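You operate a simulated robot arm through the tools that you are given. There is no shell and no other tool. Be economical: measure what you need, move in short steps, check, and stop when the job is done.

You run a simulated robot arm. Do the job below in one go: nothing can be reset, and whatever is moved stays where it is left.

JOB
Rub the lime off pump 2's shaft sleeve and shut the shield again.
Fine: use the grey pad and put it back. The pump is locked off, and the lock stays on. What is to be rubbed or washed off counts as gone when no trace of it is left.

Only the result counts: the job must be done as asked and must still hold three seconds after the hand-in. Knocking over, shifting, dropping, spilling or breaking anything else fails it.

ROBOT AND FRAMES
A 6-joint arm with a three-finger gripper, fixed in place. Base frame: the origin is at the foot of the arm, x ahead of it, y to its left, z up. Lengths are in m, angles in degrees, forces in N, time in s.
Its first joint turns from -166.0 to 166.0 degrees. Payload 4.89 kg.
Tool frame: the origin (TCP) lies between the finger pads and is the grasp point; the fingertips stand 0.03 m ahead of it; z points along the fingers, y is the line along which they close. The gripper opens to 0.164 m. The gripper's body begins 0.125 m behind the TCP.
Orientation is that of the tool frame in the base frame, as [roll, pitch, yaw] about the fixed x, y, z axes, in that order (R = Rz(yaw) Ry(pitch) Rx(roll)). With the fingers straight down and closing along the base's y, the tool's x points along the base's -x, its y along +y and its z along -z.

CONTROLS
- The arm moves only by the tool arm_command. Its argument "increments" is a list of rows, each an object of numbers (a shift or turn left out is 0, a gripper value left out holds the last): "dx", "dy", "dz": the shift along the base's x, y, z in cm; "wx", "wy", "wz": the turn, a rotation vector about the base's x, y, z in degrees; "claw": the finger opening in cm, from 0 to 16.4. In form: [{"dx": .., "dy": .., "dz": .., "wx": .., "wy": .., "wz": .., "claw": ..}, ...]. A call has 1 to 10 rows; each row shifts and turns the commanded pose from where the row before left it. A row lasts 0.2 s, in which the tool goes at most 0.05 m and 8.6 degrees; a call with a longer step from one row to the next is refused whole, and so is a gripper value outside its range. Where a pose cannot be reached the arm comes as near as it can. A force on the tool above 50 N (or 10 N above the force at the start of the call, whichever is more), or a blocked arm, ends the call early, and 0.2 s more pass. The fingers move at their own pace (about 0.108 m/s each) and stop on an object; they squeeze with about 22 N. The grip force told is the motor's: it shows also when the fingers shut on nothing. Time passes only in rows, and 0.2 s behind the last, so rows that do not move let the fingers close. It gives the time, the measured TCP pose, the force on the tool (base axes), the opening and the grip force at its end, in the units of the frame above (readings bear some noise), with the torque about the TCP (base axes, N m) and any sound that the robot's microphone picked up.
- Cameras (640 x 400 px; columns grow to the right, rows downward): "scene" is fixed at [0.0518, -0.5011, 1.6891]; the picture's right is [0.84, -0.54, 0.00], its down [-0.33, -0.53, -0.78] and it looks along [0.42, 0.66, -0.62] (base axes); focal length 363 px, centre (320, 200). "wrist" rides on the gripper at [0.076, -0.002, -0.152] in the tool frame; the picture's right is [0.02, 1.00, 0.00], its down [-0.88, 0.02, -0.47] and it looks along [-0.47, 0.01, 0.88] (tool axes); focal length 247 px, centre (320, 200). There is no depth. A picture from a camera that has moved, and an enlarged one, comes with that camera's place and axes in the base frame and with its lens.
- snapshot(camera): a new picture of that camera. It takes no simulated time.
- raise_lower(by): slides the trunk up (or, below 0, down) by that many m; the arm rides with it, the base frame stays. It gives what a move gives, with no picture.
- inspect(camera, box): a new picture of the part [left, top, right, bottom] of that camera's present view, enlarged. It takes no simulated time.
- finish_job(): hands the job in; it is judged then, once.

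Go step by step. Nothing tells you positions but the pictures and the camera data: compare them with the known pose of the tool, close in by small moves and look again before you grip or let go. The budget is 120 turns and 64 pictures, counting those below and the enlarged ones. Unless the task says otherwise, let go and move clear before handing in, and close with one line.

The tools are called as a command line: name --argument value ..., lists and objects as JSON in quotes. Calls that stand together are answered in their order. arm_command: Moves the arm, as the interface text tells. Its arguments: {"type":"object","properties":{"increments":{"type":"array","items":{"type":"object","properties":{"dx":{"type":"number"},"dy":{"type":"number"},"dz":{"type":"number"},"wx":{"type":"number"},"wy":{"type":"number"},"wz":{"type":"number"},"claw":{"type":"number"}}}}},"required":["increments"]} The other tools are called the same way: raise_lower (by) slides the trunk up or down; snapshot (camera) takes a picture; inspect (camera, box) takes an enlarged picture of a part of a camera's view; finish_job () hands the job in.

At the start:

```text
t: 0.0
tcp_pos: [0.2407, 0.4437, 1.2312]
ee_rot: [-179.9, 0.1, -180.0]
ft_force: [-0.8, -0.1, -0.5]
ft_torque: [0.0, -0.01, 0.0]
width: 0.1643
gripper_force: 0.1
trunk travel left (down, up): [-0.15, 0.24]
```

scene: 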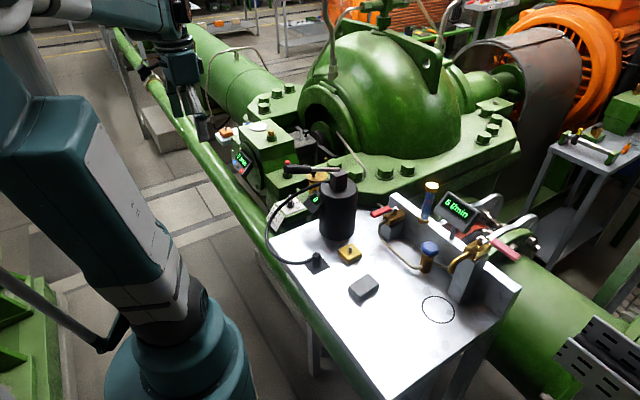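
wrist: 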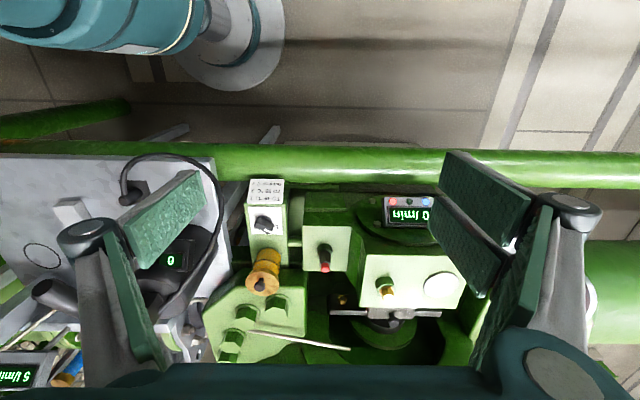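

I see a bench with a grey pad, a yellow block, a black cylinder device and valves, and pumps behind it. I'll enlarge the parts of interest first.

inspect --camera "scene" --box '[200, 100, 360, 200]'

inspect --camera "scene" --box '[260, 160, 540, 335]'

inspect --camera "wrist" --box '[190, 160, 510, 360]'

```text
4.00 times, centred on (280, 150) of scene
camera zoom: at [0.0518, -0.5011, 1.6891], right [0.84, -0.54, 0.0], down [-0.33, -0.53, -0.78], along [0.42, 0.66, -0.62], focal length 1453 px, centre (480, 400)
```

zoom: 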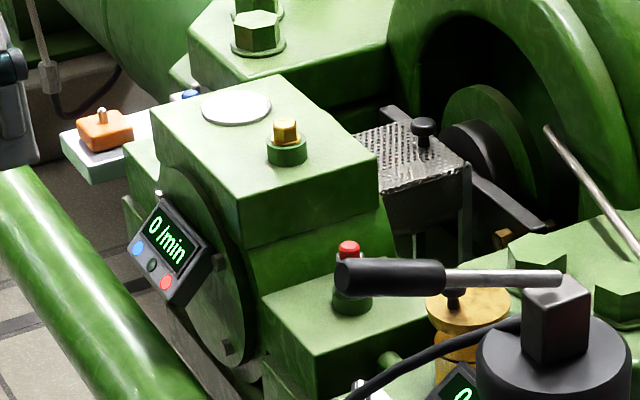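

```text
2.29 times, centred on (400, 248) of scene
camera zoom: at [0.0518, -0.5011, 1.6891], right [0.84, -0.54, 0.0], down [-0.33, -0.53, -0.78], along [0.42, 0.66, -0.62], focal length 830 px, centre (137, 91)
```

zoom: 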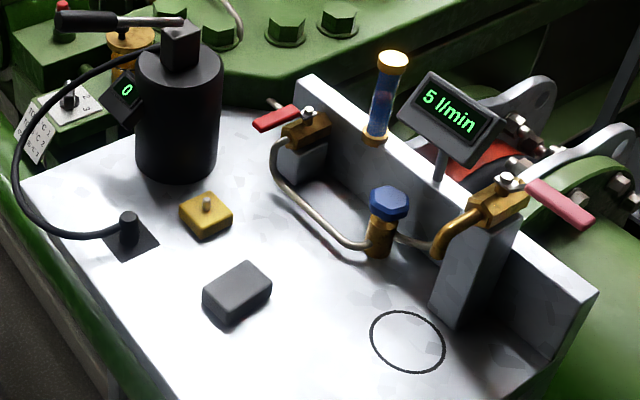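

```text
2.00 times, centred on (350, 260) of wrist
camera zoom: at [0.1634, 0.441, 1.3849], right [-0.02, 1.0, 0.0], down [0.88, 0.02, 0.47], along [0.47, 0.01, -0.88], focal length 494 px, centre (260, 80)
```

zoom: 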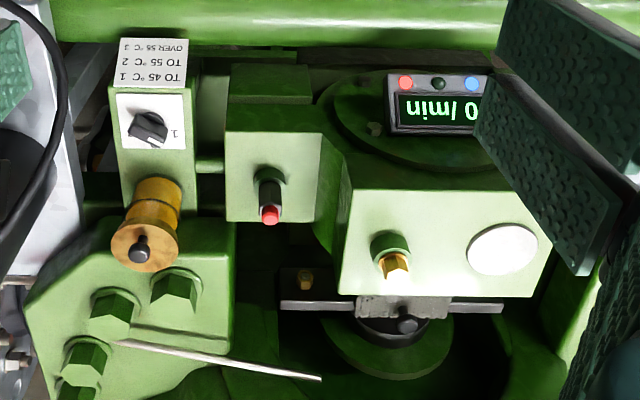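

The shield looks like the perforated cage with a black knob, at about (0.70, 0.63, 1.0). I'll move higher and nearer for a better look.

arm_command --increments '[{"dx": 4, "dy": 2.5, "dz": 0}, {"dx": 4, "dy": 2.5}, {"dx": 4, "dy": 2.5}, {"dx": 4, "dy": 2.5}, {"dx": 4, "dy": 2.5}, {"dx": 4, "dy": 2.5}, {"dx": 4, "dy": 2.5}]'

snapshot --camera "wrist"

```text
t: 1.6
tcp_pos: [0.5207, 0.6162, 1.2349]
ee_rot: [180.0, 0.1, 180.0]
ft_force: [-1.7, -1.6, 1.1]
ft_torque: [0.32, -0.36, -0.02]
width: 0.1639
gripper_force: 0.0
trunk travel left (down, up): [-0.15, 0.24]
```

```text
58 pictures are left
camera wrist: at [0.4425, 0.6137, 1.3875], right [-0.02, 1.0, 0.0], down [0.88, 0.02, 0.47], along [0.47, 0.01, -0.88], focal length 247 px, centre (320, 200)
```

wrist: 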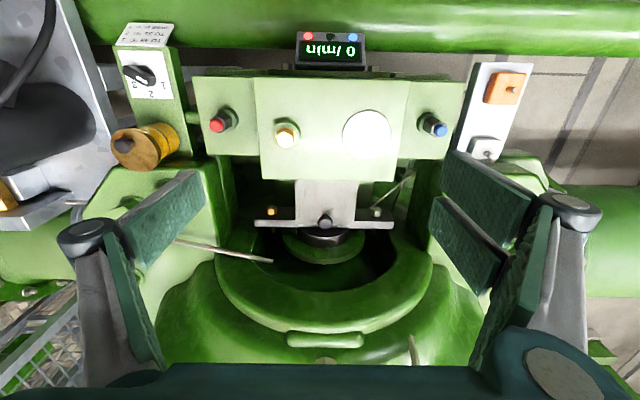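

inspect --camera "wrist" --box '[200, 150, 440, 300]'

inspect --camera "wrist" --box '[90, 10, 290, 135]'

inspect --camera "wrist" --box '[400, 40, 560, 170]'

```text
2.67 times, centred on (320, 225) of wrist
camera zoom: at [0.4425, 0.6137, 1.3875], right [-0.02, 1.0, 0.0], down [0.88, 0.02, 0.47], along [0.47, 0.01, -0.88], focal length 659 px, centre (320, 133)
```

zoom: 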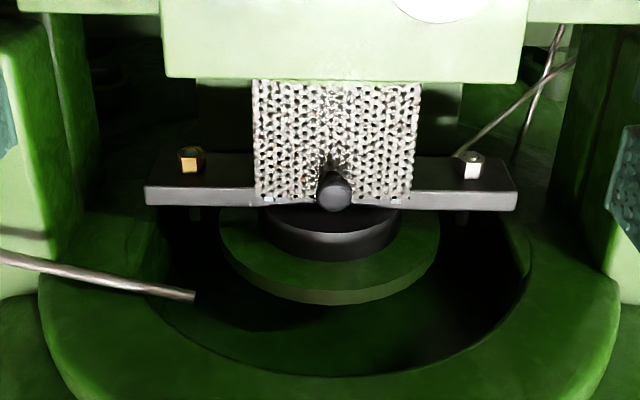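

```text
3.20 times, centred on (190, 72) of wrist
camera zoom: at [0.4425, 0.6137, 1.3875], right [-0.02, 1.0, 0.0], down [0.88, 0.02, 0.47], along [0.47, 0.01, -0.88], focal length 790 px, centre (736, 608)
```

zoom: 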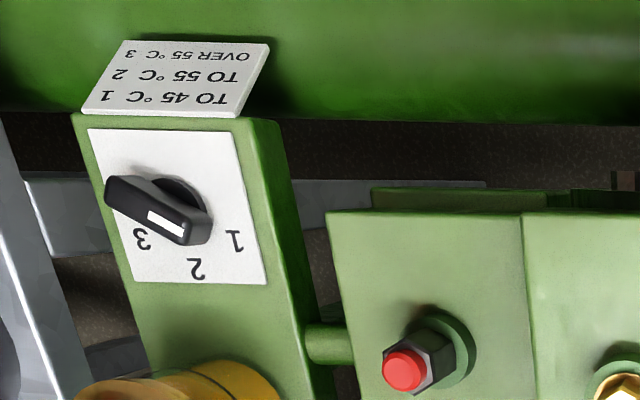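

```text
3.08 times, centred on (480, 105) of wrist
camera zoom: at [0.4425, 0.6137, 1.3875], right [-0.02, 1.0, 0.0], down [0.88, 0.02, 0.47], along [0.47, 0.01, -0.88], focal length 760 px, centre (-172, 492)
```

zoom: 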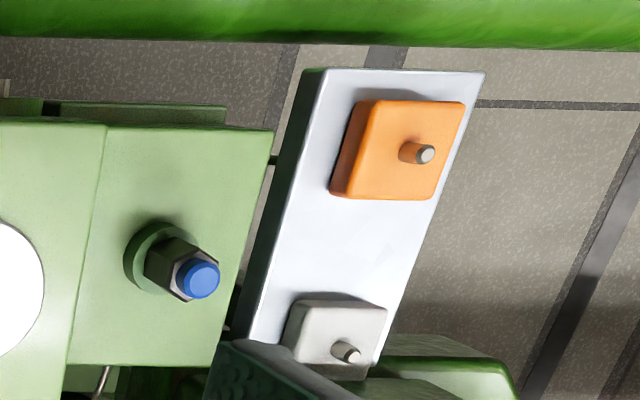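

inspect --camera "scene" --box '[325, 235, 405, 310]'

inspect --camera "scene" --box '[400, 0, 640, 150]'

arm_command --increments '[{"dx": -4, "dy": 2.5, "dz": 0}, {"dx": -4, "dy": 2.5}, {"dx": -4, "dy": 2.5}, {"dx": -4, "dy": 2.5}, {"dx": -2, "dy": 3.5}]'

snapshot --camera "wrist"

```text
5.33 times, centred on (365, 272) of scene
camera zoom: at [0.0518, -0.5011, 1.6891], right [0.84, -0.54, 0.0], down [-0.33, -0.53, -0.78], along [0.42, 0.66, -0.62], focal length 1937 px, centre (80, -187)
```

zoom: 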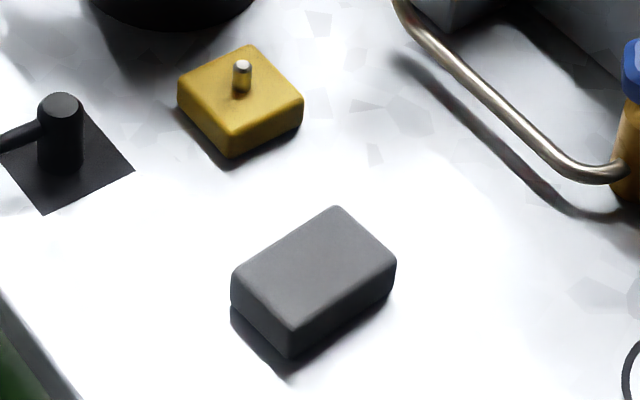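

```text
2.67 times, centred on (520, 75) of scene
camera zoom: at [0.0518, -0.5011, 1.6891], right [0.84, -0.54, 0.0], down [-0.33, -0.53, -0.78], along [0.42, 0.66, -0.62], focal length 969 px, centre (-213, 533)
```

zoom: 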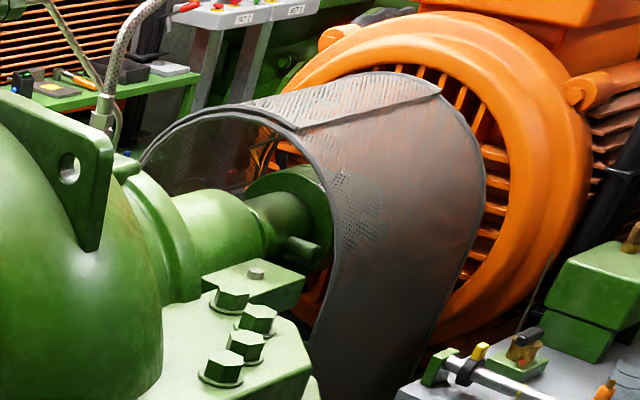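

```text
t: 2.8
tcp_pos: [0.3424, 0.7503, 1.2338]
ee_rot: [180.0, 0.0, -179.9]
ft_force: [1.5, -2.0, 0.0]
ft_torque: [0.2, 0.21, 0.0]
width: 0.1641
gripper_force: 0.0
trunk travel left (down, up): [-0.15, 0.24]
```

```text
52 pictures are left
camera wrist: at [0.2652, 0.7479, 1.3867], right [-0.02, 1.0, 0.0], down [0.88, 0.02, 0.47], along [0.47, 0.01, -0.88], focal length 247 px, centre (320, 200)
```

wrist: 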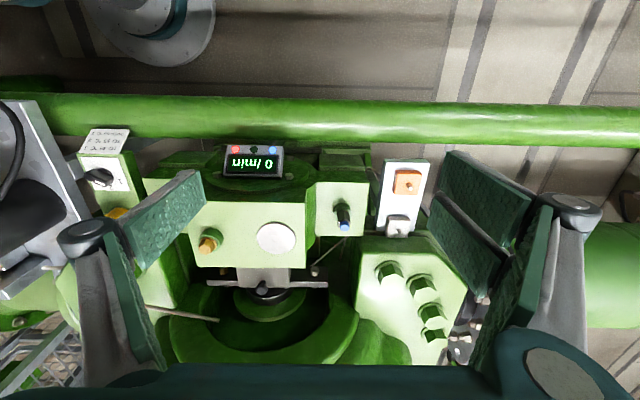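

inspect --camera "wrist" --box '[360, 145, 456, 245]'

inspect --camera "scene" --box '[200, 110, 296, 170]'

```text
4.00 times, centred on (408, 195) of wrist
camera zoom: at [0.2652, 0.7479, 1.3867], right [-0.02, 1.0, 0.0], down [0.88, 0.02, 0.47], along [0.47, 0.01, -0.88], focal length 988 px, centre (-32, 220)
```

zoom: 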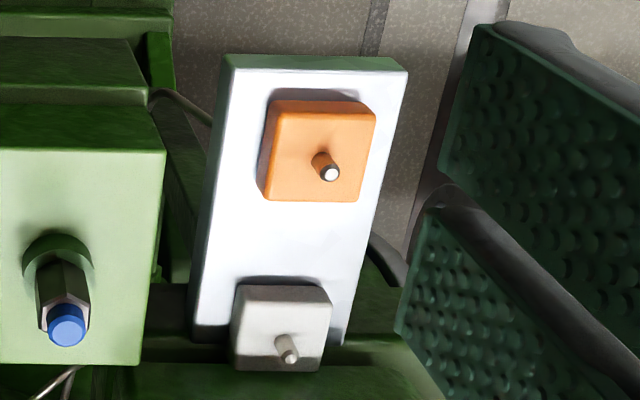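

```text
6.67 times, centred on (248, 140) of scene
camera zoom: at [0.0518, -0.5011, 1.6891], right [0.84, -0.54, 0.0], down [-0.33, -0.53, -0.78], along [0.42, 0.66, -0.62], focal length 2422 px, centre (800, 600)
```

zoom: 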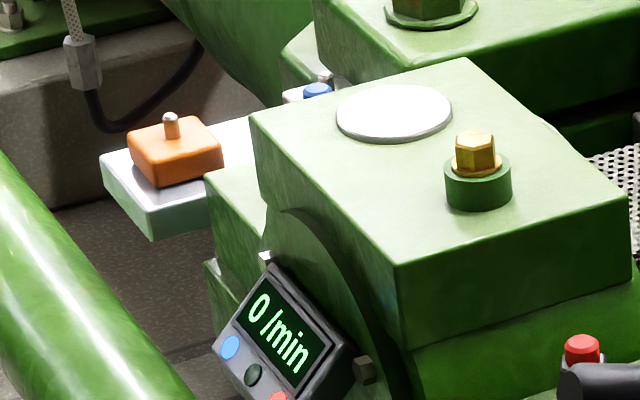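

The shelf holds an orange and a light-grey pegged piece, far out (about y 0.93), while the bench holds a dark-grey block. I'll look at the bench from close before choosing.

arm_command --increments '[{"dy": -5}, {"dy": -5}, {"dy": -5}, {"dy": -5}, {"dy": -5}, {"dy": -5}, {"dy": -5}, {"dy": -5}, {"dy": -5, "dz": 1}, {"dy": -5, "dz": 1}]'

arm_command --increments '[{"dy": -5}, {"dy": -5}, {"dy": -5}, {"dy": -5}, {"dy": -5}, {"dy": -4}]'

snapshot --camera "wrist"

```text
refused: row 9 steps farther than a row can; nothing moved
```

```text
t: 4.2
tcp_pos: [0.3387, 0.4677, 1.2321]
ee_rot: [180.0, 0.1, -179.9]
ft_force: [0.9, 1.6, -0.2]
ft_torque: [-0.29, 0.04, 0.0]
width: 0.1639
gripper_force: 0.0
trunk travel left (down, up): [-0.15, 0.24]
```

```text
49 pictures are left
camera wrist: at [0.261, 0.4651, 1.3845], right [-0.02, 1.0, 0.0], down [0.88, 0.02, 0.47], along [0.47, 0.01, -0.88], focal length 247 px, centre (320, 200)
```

wrist: 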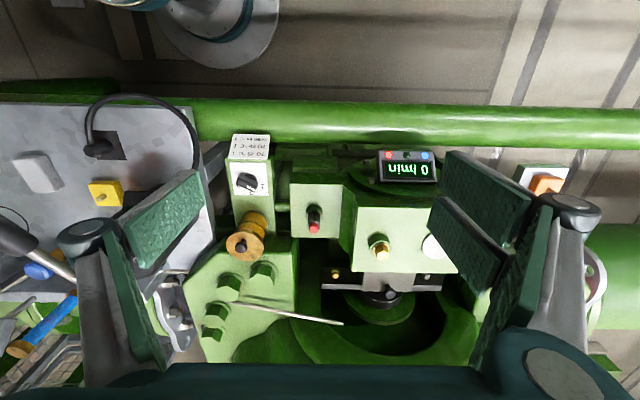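

arm_command --increments '[{"dy": -4.9, "dx": -0.5}, {"dy": -4.9}, {"dy": -4.9}, {"dy": -4.9}, {"dy": -4.9}, {"dy": -4.9}, {"dy": -4.9}, {"dy": -4.9}, {"dy": -4.9}]'

snapshot --camera "wrist"

```text
t: 6.2
tcp_pos: [0.3359, 0.0259, 1.232]
ee_rot: [-180.0, 0.0, -179.9]
ft_force: [0.1, 0.9, 0.3]
ft_torque: [0.05, -0.03, 0.05]
width: 0.1639
gripper_force: 0.0
trunk travel left (down, up): [-0.15, 0.24]
```

```text
48 pictures are left
camera wrist: at [0.2594, 0.0227, 1.3845], right [-0.02, 1.0, 0.0], down [0.88, 0.02, 0.47], along [0.47, 0.01, -0.88], focal length 247 px, centre (320, 200)
```

wrist: 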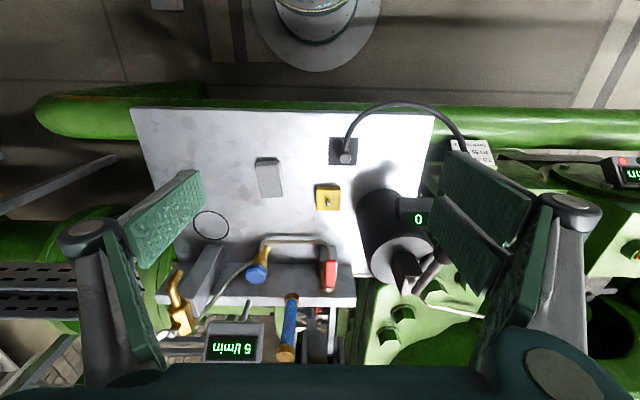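

inspect --camera "wrist" --box '[230, 140, 350, 215]'

```text
5.33 times, centred on (290, 178) of wrist
camera zoom: at [0.2594, 0.0227, 1.3845], right [-0.02, 1.0, 0.0], down [0.88, 0.02, 0.47], along [0.47, 0.01, -0.88], focal length 1317 px, centre (480, 320)
```

zoom: 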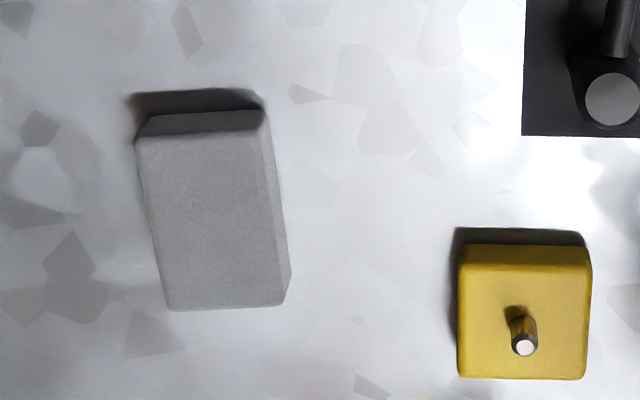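

The bench block has a matt, fibrous look and is the grey pad (about 0.45, -0.07, top about 0.945); the pegged boxes look like toggle switches. Next I go back to study the shield from close.

arm_command --increments '[{"dy": 4.9}, {"dy": 4.9}, {"dy": 4.9}, {"dy": 4.9}, {"dy": 4.9}, {"dy": 4.9}, {"dy": 4.9}, {"dy": 4.9}, {"dy": 4.9}, {"dy": 4.9}]'

arm_command --increments '[{"dx": 4, "dy": 2.0, "dz": -0.5}, {"dx": 4, "dy": 2.0, "dz": -0.5}, {"dx": 4, "dy": 2.0, "dz": -1}, {"dx": 4, "dy": 2.0, "dz": -1}, {"dx": 4, "dy": 2.0, "dz": -1}, {"dx": 4, "dy": 1.5, "dz": -1}]'

snapshot --camera "wrist"

```text
t: 8.4
tcp_pos: [0.3379, 0.5137, 1.2304]
ee_rot: [179.9, 0.0, -179.9]
ft_force: [-0.6, -2.3, 0.5]
ft_torque: [0.35, -0.05, -0.02]
width: 0.164
gripper_force: 0.0
trunk travel left (down, up): [-0.15, 0.24]
```

```text
t: 9.8
tcp_pos: [0.5746, 0.6309, 1.1825]
ee_rot: [179.9, 0.0, -179.9]
ft_force: [-2.1, -1.1, 1.5]
ft_torque: [0.15, -0.25, 0.01]
width: 0.1643
gripper_force: 0.0
trunk travel left (down, up): [-0.15, 0.24]
```

```text
46 pictures are left
camera wrist: at [0.4977, 0.6279, 1.335], right [-0.02, 1.0, 0.0], down [0.88, 0.02, 0.47], along [0.47, 0.01, -0.88], focal length 247 px, centre (320, 200)
```

wrist: 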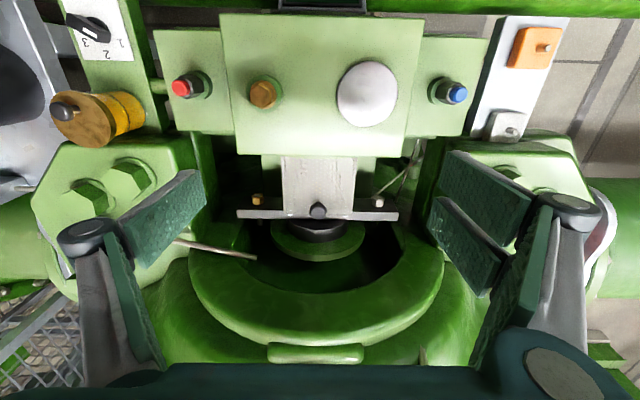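

inspect --camera "wrist" --box '[224, 140, 416, 260]'

inspect --camera "scene" --box '[280, 118, 344, 158]'

```text
3.33 times, centred on (320, 200) of wrist
camera zoom: at [0.4977, 0.6279, 1.335], right [-0.02, 1.0, 0.0], down [0.88, 0.02, 0.47], along [0.47, 0.01, -0.88], focal length 823 px, centre (320, 200)
```

zoom: 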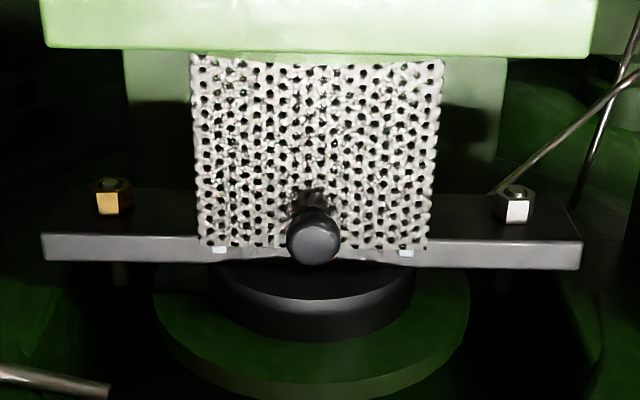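

```text
10.00 times, centred on (312, 138) of scene
camera zoom: at [0.0518, -0.5011, 1.6891], right [0.84, -0.54, 0.0], down [-0.33, -0.53, -0.78], along [0.42, 0.66, -0.62], focal length 3633 px, centre (400, 820)
```

zoom: 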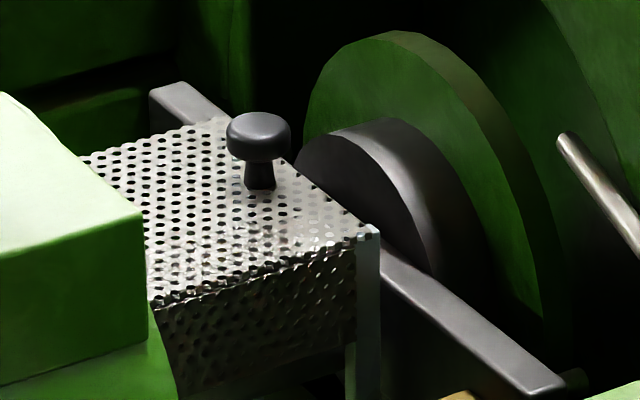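

The shield is a mesh box with a mushroom knob. I'll turn the wrist to view its side for the hinge.

arm_command --increments '[{"wz": 8.5, "dx": 1, "dy": -2}, {"wz": 8.5, "dx": 1, "dy": -2}, {"wz": 8.5, "dx": 1, "dy": -2}, {"wz": 8.5, "dx": 1, "dy": -2}, {"wz": 8.5, "dx": 1, "dy": -2}, {"wz": 8.5, "dx": 1, "dy": -2}, {"wz": 8.5, "dx": 1, "dy": -2}, {"wz": 8.5, "dx": 1, "dy": -2}, {"wz": 8.5, "dx": 1, "dy": -2}, {"wz": 8.5, "dy": -2}]'

snapshot --camera "wrist"

inspect --camera "wrist" --box '[240, 120, 432, 240]'

```text
t: 12.0
tcp_pos: [0.6644, 0.4267, 1.1825]
ee_rot: [-179.9, 0.0, -94.9]
ft_force: [0.4, 0.8, -0.9]
ft_torque: [-0.18, 0.06, 0.02]
width: 0.1643
gripper_force: 0.1
trunk travel left (down, up): [-0.15, 0.24]
```

```text
43 pictures are left
camera wrist: at [0.6585, 0.3501, 1.3347], right [-1.0, 0.06, 0.0], down [0.06, 0.88, 0.47], along [0.03, 0.47, -0.88], focal length 247 px, centre (320, 200)
```

wrist: 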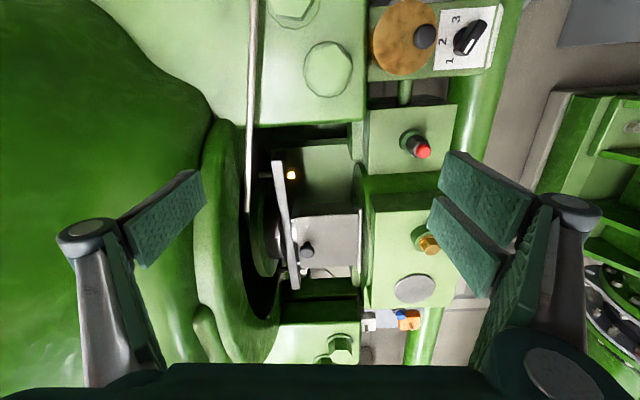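

```text
3.33 times, centred on (336, 180) of wrist
camera zoom: at [0.6585, 0.3501, 1.3347], right [-1.0, 0.06, 0.0], down [0.06, 0.88, 0.47], along [0.03, 0.47, -0.88], focal length 823 px, centre (267, 267)
```

zoom: 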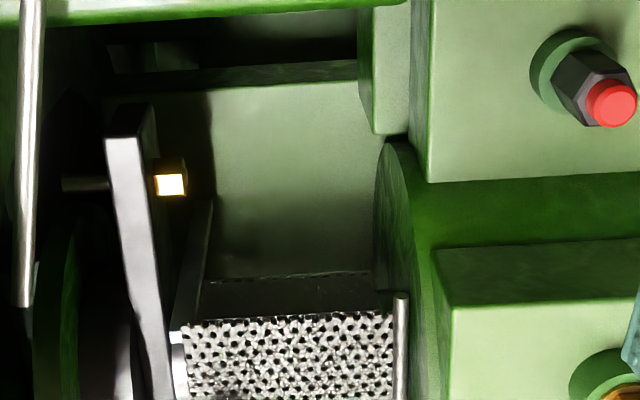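

A steel rod lies along the housing-side edge of the mesh: it looks like a hinge pin. I'll take a lower oblique view to confirm it.

arm_command --increments '[{"wx": 7, "dx": 0.5, "dy": 1.5, "dz": -1.5}, {"wx": 7, "dx": 0.5, "dy": 1.5, "dz": -2}, {"wx": 6, "dy": 1, "dz": -1.5}]'

inspect --camera "wrist" --box '[240, 130, 432, 250]'

```text
t: 12.8
tcp_pos: [0.6763, 0.4674, 1.1319]
ee_rot: [178.2, 19.9, -95.3]
ft_force: [-0.1, 0.0, 0.4]
ft_torque: [-0.08, -0.05, -0.02]
width: 0.164
gripper_force: 0.1
trunk travel left (down, up): [-0.15, 0.24]
```

```text
3.33 times, centred on (336, 190) of wrist
camera zoom: at [0.6706, 0.3424, 1.2494], right [-1.0, 0.06, 0.02], down [0.06, 0.66, 0.75], along [0.03, 0.75, -0.67], focal length 823 px, centre (267, 233)
```

zoom: 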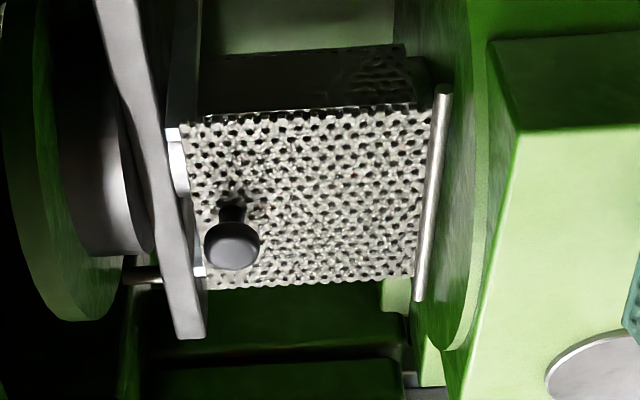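

Confirmed: the lid hinges on a rod along y at about x 0.606, z 0.98, and its knob is at (0.698, 0.629, top 1.00). I'll straighten the tool and go above the knob.

arm_command --increments '[{"wx": -7, "dz": 1.5}, {"wx": -7, "dz": 1.5}, {"wx": -6, "dz": 1}, {"wz": -8.5, "dy": 2.5}, {"wz": -8.5, "dy": 2.5}, {"wz": -8.5, "dy": 2.5}, {"wz": -8.5, "dy": 2.5}, {"wz": -8.5, "dy": 2.5}, {"wz": -8.5, "dy": 2}, {"wz": -8.5, "dy": 1.5, "dx": 2}]'

arm_command --increments '[{"wz": -8.5, "claw": 6}, {"wz": -8.5}, {"wz": -8.5}, {}]'

```text
t: 15.0
tcp_pos: [0.6948, 0.6274, 1.1733]
ee_rot: [-180.0, 0.0, -154.6]
ft_force: [-0.7, -0.2, 0.9]
ft_torque: [0.1, -0.15, -0.01]
width: 0.164
gripper_force: 0.0
trunk travel left (down, up): [-0.15, 0.24]
```

```text
t: 16.0
tcp_pos: [0.6946, 0.6286, 1.1737]
ee_rot: [179.9, 0.0, 179.9]
ft_force: [0.0, 0.2, -0.6]
ft_torque: [0.0, -0.01, -0.01]
width: 0.0601
gripper_force: 0.0
trunk travel left (down, up): [-0.15, 0.24]
```

Pose is good; going down to just above the knob and looking.

arm_command --increments '[{"dx": 0.3, "dz": -4}, {"dz": -4}, {"dz": -3}, {}]'

snapshot --camera "wrist"

inspect --camera "scene" --box '[250, 90, 346, 150]'

```text
t: 17.0
tcp_pos: [0.6989, 0.6265, 1.0622]
ee_rot: [-179.9, 0.1, 180.0]
ft_force: [-0.2, 0.8, 0.5]
ft_torque: [-0.05, 0.04, 0.03]
width: 0.0601
gripper_force: 0.1
trunk travel left (down, up): [-0.15, 0.24]
```

```text
40 pictures are left
camera wrist: at [0.6223, 0.6237, 1.2147], right [-0.02, 1.0, 0.0], down [0.88, 0.02, 0.47], along [0.47, 0.01, -0.88], focal length 247 px, centre (320, 200)
```

wrist: 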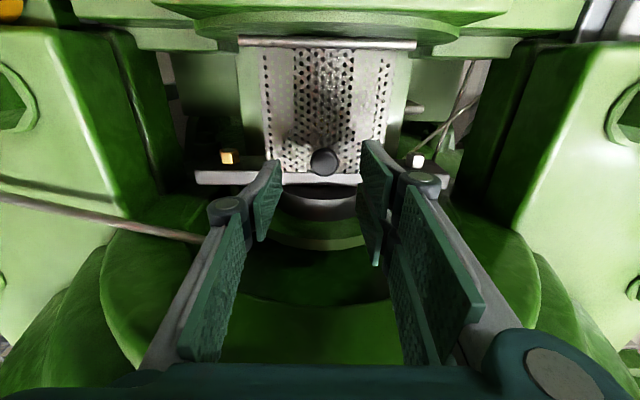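

```text
6.67 times, centred on (298, 120) of scene
camera zoom: at [0.0518, -0.5011, 1.6891], right [0.84, -0.54, 0.0], down [-0.33, -0.53, -0.78], along [0.42, 0.66, -0.62], focal length 2422 px, centre (467, 733)
```

zoom: 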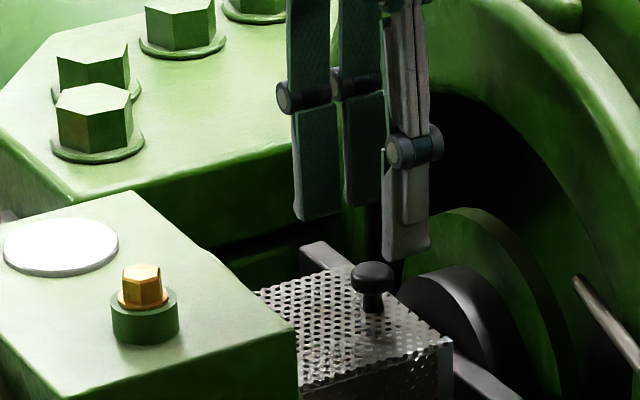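

Knob measured at (0.697, 0.629). Lower to fingertip level just above the mesh, then grip.

arm_command --increments '[{"dz": -2.5, "dy": 0.2}, {"dz": -1.7}, {}]'

snapshot --camera "wrist"

```text
t: 17.8
tcp_pos: [0.6991, 0.6277, 1.0187]
ee_rot: [179.9, -0.1, 179.9]
ft_force: [-0.3, 1.0, -0.1]
ft_torque: [-0.01, 0.01, -0.01]
width: 0.06
gripper_force: 0.0
trunk travel left (down, up): [-0.15, 0.24]
```

```text
38 pictures are left
camera wrist: at [0.621, 0.6268, 1.172], right [-0.02, 1.0, 0.0], down [0.88, 0.02, 0.47], along [0.47, 0.01, -0.88], focal length 247 px, centre (320, 200)
```

wrist: 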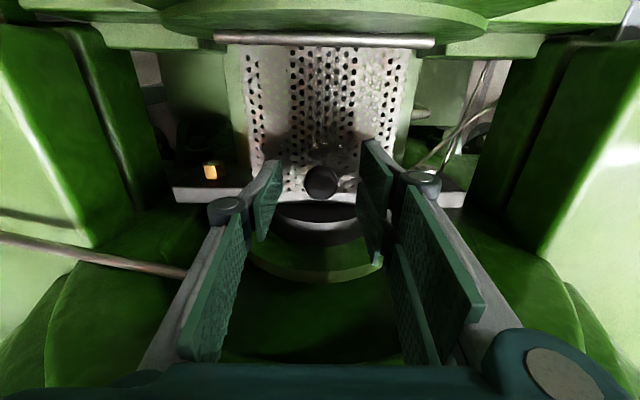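

arm_command --increments '[{"claw": 0}, {}, {}]'

inspect --camera "wrist" --box '[224, 120, 416, 240]'

```text
t: 18.6
tcp_pos: [0.6984, 0.6296, 1.0181]
ee_rot: [-180.0, -0.1, -179.9]
ft_force: [1.8, 11.9, 0.4]
ft_torque: [0.32, -0.07, 0.09]
width: 0.0242
gripper_force: 45.1
trunk travel left (down, up): [-0.15, 0.24]
```

```text
3.33 times, centred on (320, 180) of wrist
camera zoom: at [0.6209, 0.6274, 1.1721], right [-0.02, 1.0, 0.0], down [0.88, 0.02, 0.47], along [0.47, 0.01, -0.88], focal length 823 px, centre (320, 267)
```

zoom: 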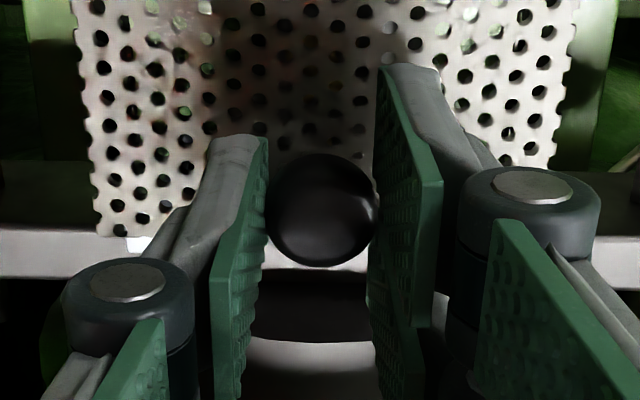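

Knob is held (2.4 cm). I'll swing it up about the hinge in small arc steps, tilting the tool with it.

arm_command --increments '[{"dx": -0.62, "dz": 1.25, "wy": -8}, {"dx": -0.79, "dz": 1.15, "wy": -8}, {}]'

inspect --camera "scene" --box '[250, 90, 346, 150]'

```text
t: 19.4
tcp_pos: [0.6854, 0.6289, 1.0432]
ee_rot: [180.0, 16.1, -180.0]
ft_force: [7.4, 27.6, 4.4]
ft_torque: [0.68, 0.01, 0.25]
width: 0.0244
gripper_force: 45.1
trunk travel left (down, up): [-0.15, 0.24]
```

```text
6.67 times, centred on (298, 120) of scene
camera zoom: at [0.0518, -0.5011, 1.6891], right [0.84, -0.54, 0.0], down [-0.33, -0.53, -0.78], along [0.42, 0.66, -0.62], focal length 2422 px, centre (467, 733)
```

zoom: 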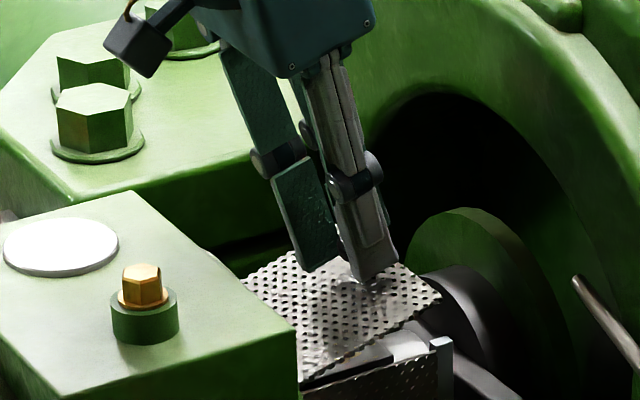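

The lid opens as expected. A sideways force has built up, so I'll ease it and continue.

arm_command --increments '[{"dy": 0.1}, {}]'

```text
t: 20.0
tcp_pos: [0.6838, 0.6302, 1.0425]
ee_rot: [180.0, 16.0, -180.0]
ft_force: [7.0, 20.7, 0.5]
ft_torque: [0.36, -0.3, 0.15]
width: 0.0243
gripper_force: 45.3
trunk travel left (down, up): [-0.15, 0.24]
```

arm_command --increments '[{"dy": 0.2}, {"dx": -0.94, "dz": 1.03, "wy": -8}, {"dx": -1.07, "dz": 0.89, "wy": -8}, {"dx": -1.18, "dz": 0.73, "wy": -8}, {}]'

inspect --camera "scene" --box '[234, 80, 346, 150]'

```text
t: 21.2
tcp_pos: [0.655, 0.6298, 1.0709]
ee_rot: [-180.0, 40.0, 179.8]
ft_force: [2.6, -23.2, -4.4]
ft_torque: [-0.35, -0.4, -0.35]
width: 0.0245
gripper_force: 45.2
trunk travel left (down, up): [-0.15, 0.24]
```

```text
5.71 times, centred on (290, 115) of scene
camera zoom: at [0.0518, -0.5011, 1.6891], right [0.84, -0.54, 0.0], down [-0.33, -0.53, -0.78], along [0.42, 0.66, -0.62], focal length 2076 px, centre (491, 686)
```

zoom: 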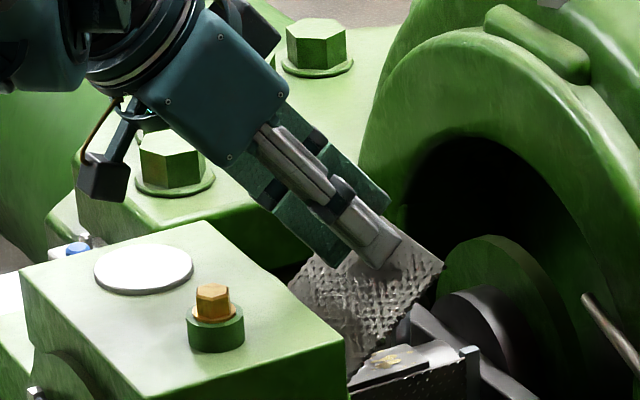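

arm_command --increments '[{"dx": -1.28, "dz": 0.56, "dy": -0.15, "wy": -8}, {"dx": -1.13, "dz": 0.66}, {"dx": -1.2, "dz": 0.48}, {}]'

inspect --camera "scene" --box '[234, 80, 346, 150]'

```text
t: 22.2
tcp_pos: [0.6234, 0.6297, 1.0864]
ee_rot: [179.9, 48.0, 179.6]
ft_force: [12.7, -15.6, -7.0]
ft_torque: [-0.27, -1.3, -0.31]
width: 0.0243
gripper_force: 45.1
trunk travel left (down, up): [-0.15, 0.24]
```

```text
5.71 times, centred on (290, 115) of scene
camera zoom: at [0.0518, -0.5011, 1.6891], right [0.84, -0.54, 0.0], down [-0.33, -0.53, -0.78], along [0.42, 0.66, -0.62], focal length 2076 px, centre (491, 686)
```

zoom: 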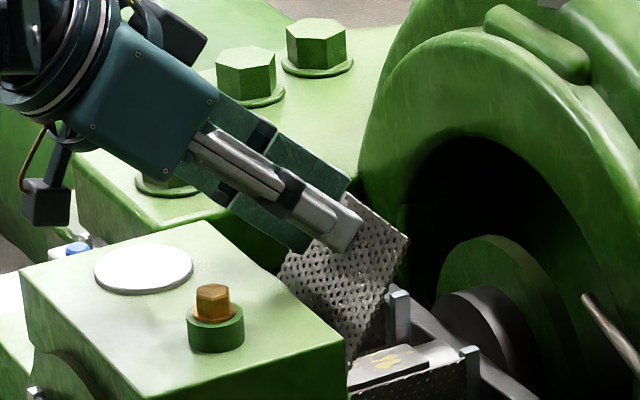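

arm_command --increments '[{"dx": -1.47, "dz": 0.07, "dy": -0.1, "wy": -8}, {"dx": -1.29, "dz": 0.14}, {}]'

inspect --camera "scene" --box '[210, 80, 346, 165]'

```text
t: 23.0
tcp_pos: [0.6005, 0.6295, 1.0887]
ee_rot: [179.9, 56.1, 179.3]
ft_force: [17.4, 9.3, 26.3]
ft_torque: [0.01, -1.86, 0.08]
width: 0.0243
gripper_force: 44.7
trunk travel left (down, up): [-0.15, 0.24]
```

```text
4.71 times, centred on (278, 122) of scene
camera zoom: at [0.0518, -0.5011, 1.6891], right [0.84, -0.54, 0.0], down [-0.33, -0.53, -0.78], along [0.42, 0.66, -0.62], focal length 1710 px, centre (518, 565)
```

zoom: 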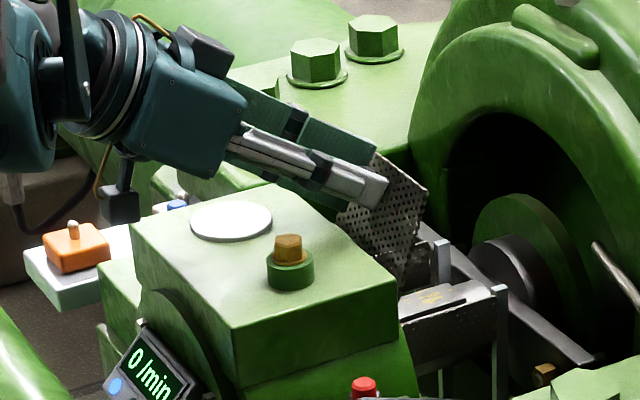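

arm_command --increments '[{"dz": 0.4}, {"dx": -1.2, "dz": 0.2}, {"dx": -1.2, "dz": 0.0}, {}]'

inspect --camera "scene" --box '[210, 80, 346, 165]'

```text
t: 24.0
tcp_pos: [0.5863, 0.63, 1.0894]
ee_rot: [-180.0, 56.0, 178.7]
ft_force: [15.0, 27.1, 8.7]
ft_torque: [0.08, -1.62, 0.35]
width: 0.0249
gripper_force: 44.7
trunk travel left (down, up): [-0.15, 0.24]
```

```text
4.71 times, centred on (278, 122) of scene
camera zoom: at [0.0518, -0.5011, 1.6891], right [0.84, -0.54, 0.0], down [-0.33, -0.53, -0.78], along [0.42, 0.66, -0.62], focal length 1710 px, centre (518, 565)
```

zoom: 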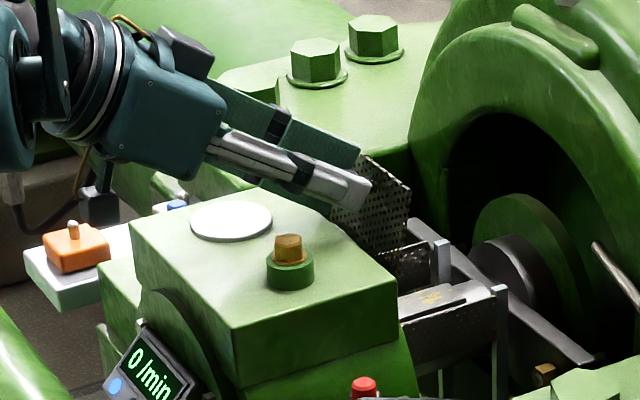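

arm_command --increments '[{"dx": -0.2, "dz": -0.1, "dy": 0.2, "wy": -8}, {"dx": -0.8, "dz": 0.1}, {}]'

inspect --camera "scene" --box '[210, 80, 346, 165]'

```text
t: 24.8
tcp_pos: [0.573, 0.6305, 1.0908]
ee_rot: [-179.9, 64.1, 178.8]
ft_force: [-1.5, -4.6, -23.7]
ft_torque: [-0.02, 0.77, -0.28]
width: 0.0243
gripper_force: 44.9
trunk travel left (down, up): [-0.15, 0.24]
```

```text
4.71 times, centred on (278, 122) of scene
camera zoom: at [0.0518, -0.5011, 1.6891], right [0.84, -0.54, 0.0], down [-0.33, -0.53, -0.78], along [0.42, 0.66, -0.62], focal length 1710 px, centre (518, 565)
```

zoom: 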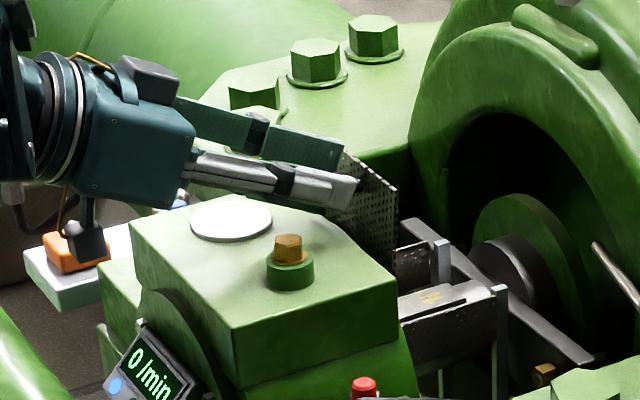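

arm_command --increments '[{"dx": -0.3, "dz": -0.3}, {"dx": -0.8, "dz": -0.2}, {}]'

```text
t: 25.6
tcp_pos: [0.5624, 0.6299, 1.0878]
ee_rot: [-180.0, 64.1, 178.8]
ft_force: [3.8, 1.3, 36.6]
ft_torque: [-0.01, -2.02, -0.01]
width: 0.0229
gripper_force: 45.5
trunk travel left (down, up): [-0.15, 0.24]
```

I'll relax the force and let go, watching whether the lid stays open.

arm_command --increments '[{"dz": 0.3}, {"claw": 6}, {}, {}]'

inspect --camera "scene" --box '[210, 80, 346, 165]'

snapshot --camera "wrist"

```text
t: 26.6
tcp_pos: [0.5609, 0.6309, 1.0883]
ee_rot: [179.9, 64.0, 178.8]
ft_force: [0.6, -0.3, 0.2]
ft_torque: [0.0, 0.0, 0.01]
width: 0.06
gripper_force: 0.0
trunk travel left (down, up): [-0.15, 0.24]
```

```text
4.71 times, centred on (278, 122) of scene
camera zoom: at [0.0518, -0.5011, 1.6891], right [0.84, -0.54, 0.0], down [-0.33, -0.53, -0.78], along [0.42, 0.66, -0.62], focal length 1710 px, centre (518, 565)
```

zoom: 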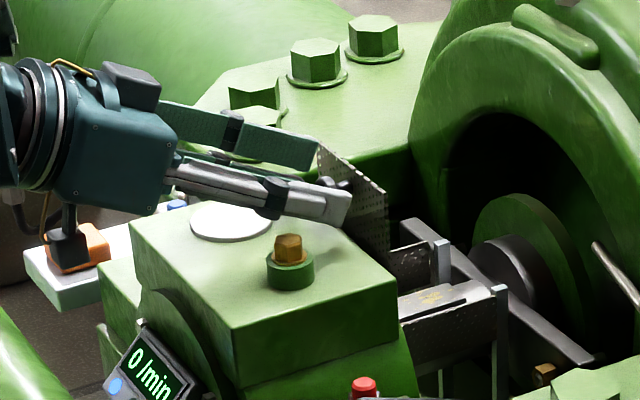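

```text
29 pictures are left
camera wrist: at [0.3888, 0.6328, 1.088], right [0.01, 1.0, -0.02], down [-0.04, 0.02, 1.0], along [1.0, -0.01, 0.04], focal length 247 px, centre (320, 200)
```

wrist: 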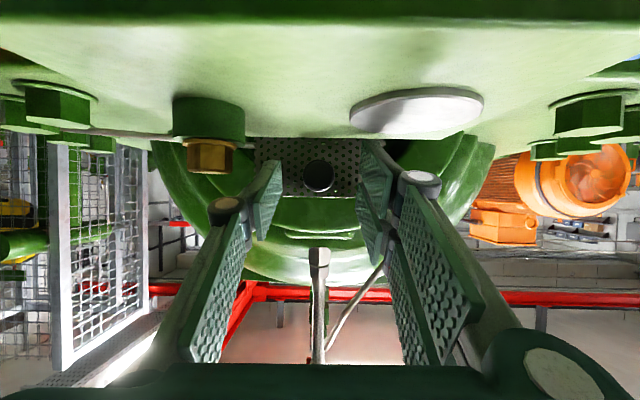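

The lid stays leaning back. I retreat along the tool axis, straighten up and head to the pad.

arm_command --increments '[{"dx": -3, "dz": 1.5}, {"dx": -4, "dz": 2}, {"dx": -4, "dz": 2.5}, {"dx": -3, "dz": 3, "wy": 8}, {"dx": -2, "dz": 3, "wy": 8}, {"wy": 8, "dx": -2}, {"wy": 8, "dx": -2}, {"wy": 8, "dx": -2}, {"wy": 8}, {"wy": 8}]'

arm_command --increments '[{"wy": 8, "wz": 1.2, "claw": 10}, {"dy": -4.9}, {"dy": -4.9}, {"dy": -4.9}, {"dy": -4.9}, {"dy": -4.9}, {"dy": -4.9}, {"dy": -4.9}, {"dy": -4.9}, {"dy": -4.9}]'

arm_command --increments '[{"dy": -4.9}, {"dy": -4.9}, {"dy": -4.9}, {"dy": -4.9, "dz": 0}, {"dy": -4, "dz": -2.5}, {"dx": 4, "dz": -3}, {"dx": 2, "dz": -3}, {}]'

snapshot --camera "wrist"

```text
t: 27.3
tcp_pos: [0.587, 0.5478, 1.1303]
ee_rot: [-179.9, 64.0, 168.3]
ft_force: [-0.1, 0.3, 0.7]
ft_torque: [0.0, 0.04, 0.0]
width: 0.0601
gripper_force: 0.0
trunk travel left (down, up): [-0.15, 0.24]
stopped in row 3: the arm was blocked; the commanded pose is now the measured one
```

```text
t: 29.1
tcp_pos: [0.5813, 0.2184, 1.1367]
ee_rot: [-177.6, 56.2, 172.7]
ft_force: [0.4, 19.2, 28.4]
ft_torque: [-1.9, 1.41, -0.94]
width: 0.0999
gripper_force: 0.1
trunk travel left (down, up): [-0.15, 0.24]
stopped in row 9: the force on the tool passed its limit at 61 N (the readings are from after the stop); the commanded pose is now the measured one
```

```text
t: 29.4
tcp_pos: [0.5827, 0.2149, 1.1357]
ee_rot: [-177.8, 56.1, 172.7]
ft_force: [11.9, -3.1, 7.2]
ft_torque: [-0.39, 0.52, 0.74]
width: 0.1001
gripper_force: 0.5
trunk travel left (down, up): [-0.15, 0.24]
stopped in row 1: the force on the tool passed its limit at 64 N (the readings are from after the stop); the commanded pose is now the measured one
```

```text
28 pictures are left
camera wrist: at [0.4145, 0.2394, 1.1577], right [0.15, 0.99, -0.04], down [0.1, 0.02, 0.99], along [0.98, -0.15, -0.1], focal length 247 px, centre (320, 200)
```

wrist: 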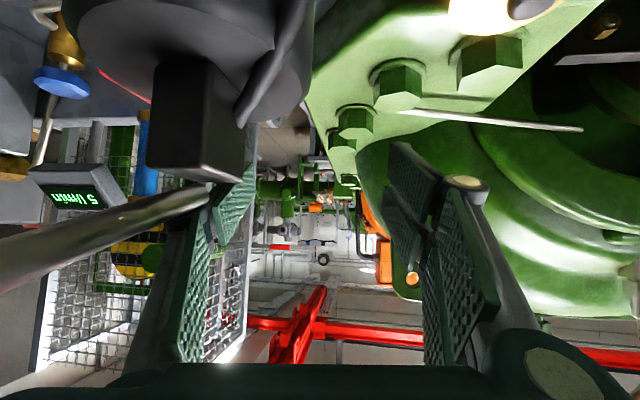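

The retreat was blocked part-way and my queued moves ran on into the black device's handle. I'll look at the scene before any more motion, and won't queue dependent moves again.

snapshot --camera "scene"

```text
27 pictures are left
```

scene: 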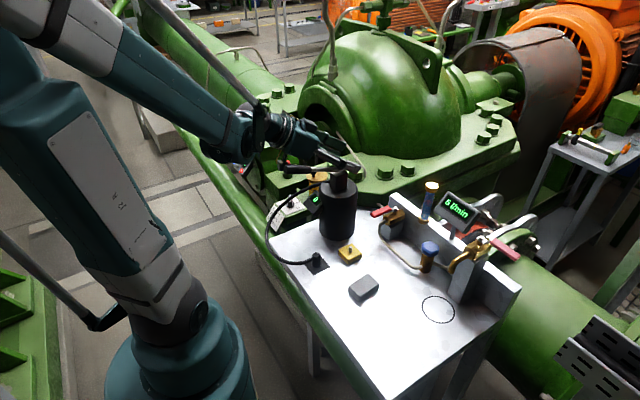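

arm_command --increments '[{"dy": 2}, {"dy": 4}, {}]'

inspect --camera "scene" --box '[200, 100, 360, 200]'

```text
t: 30.2
tcp_pos: [0.5812, 0.2742, 1.1353]
ee_rot: [-178.1, 56.1, 172.4]
ft_force: [1.3, 0.0, -0.2]
ft_torque: [0.02, 0.07, 0.02]
width: 0.1001
gripper_force: 0.0
trunk travel left (down, up): [-0.15, 0.24]
```

```text
4.00 times, centred on (280, 150) of scene
camera zoom: at [0.0518, -0.5011, 1.6891], right [0.84, -0.54, 0.0], down [-0.33, -0.53, -0.78], along [0.42, 0.66, -0.62], focal length 1453 px, centre (480, 400)
```

zoom: 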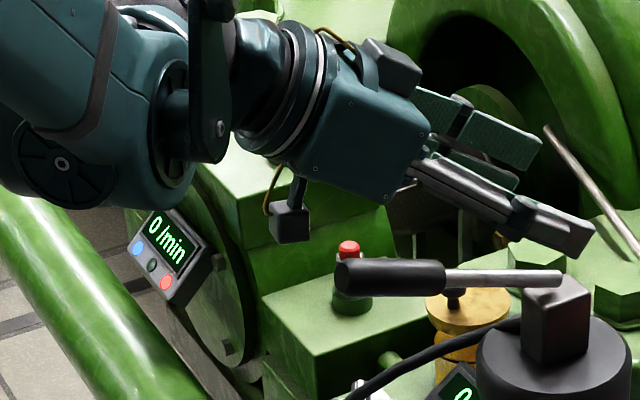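

The black device and its handle are exactly where they were. Now raise and straighten the tool in short, checked calls.

arm_command --increments '[{"dz": 2, "dy": 1}, {"dz": 3}, {"dz": 3, "wy": 6}, {"dz": 1, "wy": 8}, {"wy": 8}]'

```text
t: 31.4
tcp_pos: [0.5832, 0.2826, 1.2268]
ee_rot: [-174.7, 34.1, 174.9]
ft_force: [-1.6, -0.6, -0.3]
ft_torque: [0.12, -0.08, 0.04]
width: 0.1001
gripper_force: 0.1
trunk travel left (down, up): [-0.15, 0.24]
```

arm_command --increments '[{"wy": 8, "dx": -2}, {"wy": 8, "dx": -2}, {"wy": 8, "dx": -2}, {"wy": 8, "dx": -2}, {"wy": 2, "dx": -2}, {}]'

```text
t: 32.8
tcp_pos: [0.4812, 0.2862, 1.2256]
ee_rot: [-172.0, 0.2, 175.9]
ft_force: [0.6, 0.5, -0.1]
ft_torque: [-0.03, 0.08, -0.03]
width: 0.1001
gripper_force: 0.1
trunk travel left (down, up): [-0.15, 0.24]
```

arm_command --increments '[{"wx": 8, "dx": -4}, {"wz": 4, "dx": -4}, {"dx": -4}, {"dx": -2}, {}]'

```text
t: 34.0
tcp_pos: [0.3444, 0.2865, 1.2278]
ee_rot: [-179.7, -0.2, 179.9]
ft_force: [0.3, 0.4, 0.5]
ft_torque: [0.05, -0.06, 0.04]
width: 0.1002
gripper_force: 0.0
trunk travel left (down, up): [-0.15, 0.24]
```

arm_command --increments '[{"dy": -4.5}, {"dy": -4.5}, {"dy": -4.5}, {"dy": -4.5}, {"dy": -4.5}, {"dy": -4.5}, {"dy": -4.5}, {"dy": -4.2, "dx": 2}]'

```text
t: 35.8
tcp_pos: [0.3618, -0.0697, 1.2263]
ee_rot: [-179.7, -0.1, 179.8]
ft_force: [-1.8, 0.1, 0.1]
ft_torque: [-0.09, -0.24, 0.01]
width: 0.0999
gripper_force: 0.1
trunk travel left (down, up): [-0.15, 0.24]
```

arm_command --increments '[{"dx": 3, "dz": -3}, {"dx": 3, "dz": -3}, {"dx": 3, "dz": -3}, {"dz": -4}, {"dz": -4}, {}]'

snapshot --camera "wrist"

```text
t: 37.2
tcp_pos: [0.4526, -0.0752, 1.0515]
ee_rot: [-179.8, -0.3, 179.8]
ft_force: [0.1, -0.4, -0.3]
ft_torque: [0.01, 0.05, 0.04]
width: 0.0999
gripper_force: 0.0
trunk travel left (down, up): [-0.15, 0.24]
```

```text
25 pictures are left
camera wrist: at [0.3752, -0.0762, 1.2043], right [-0.02, 1.0, 0.0], down [0.88, 0.02, 0.47], along [0.47, 0.01, -0.88], focal length 247 px, centre (320, 200)
```

wrist: 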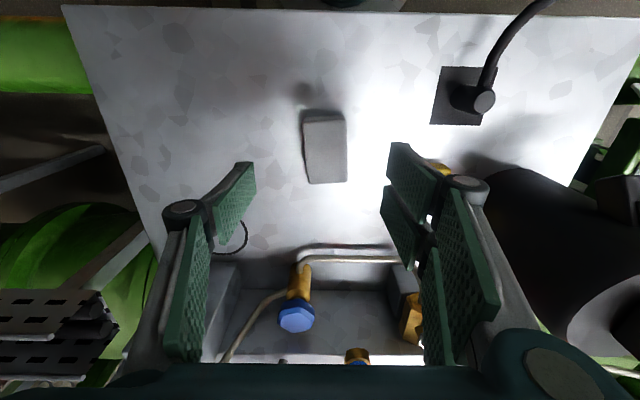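

Pad centre is at (0.457, -0.068), yawed about 5°. I'll align and go down in checked steps.

arm_command --increments '[{"dx": 0.45, "dy": 0.7, "wz": 5.3, "claw": 7}, {"dz": -4}, {}]'

snapshot --camera "wrist"

```text
t: 38.0
tcp_pos: [0.4563, -0.0687, 1.0105]
ee_rot: [-179.8, -0.3, -174.9]
ft_force: [-1.0, 0.4, 0.4]
ft_torque: [0.04, -0.02, 0.0]
width: 0.07
gripper_force: 0.1
trunk travel left (down, up): [-0.15, 0.24]
```

```text
24 pictures are left
camera wrist: at [0.3801, -0.0769, 1.1645], right [-0.11, 0.99, 0.0], down [0.88, 0.1, 0.47], along [0.47, 0.05, -0.88], focal length 247 px, centre (320, 200)
```

wrist: 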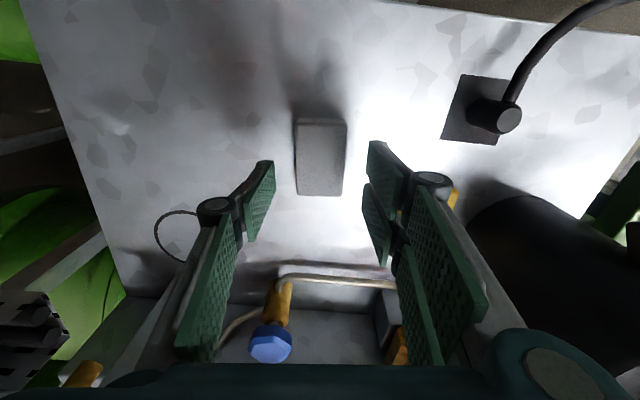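

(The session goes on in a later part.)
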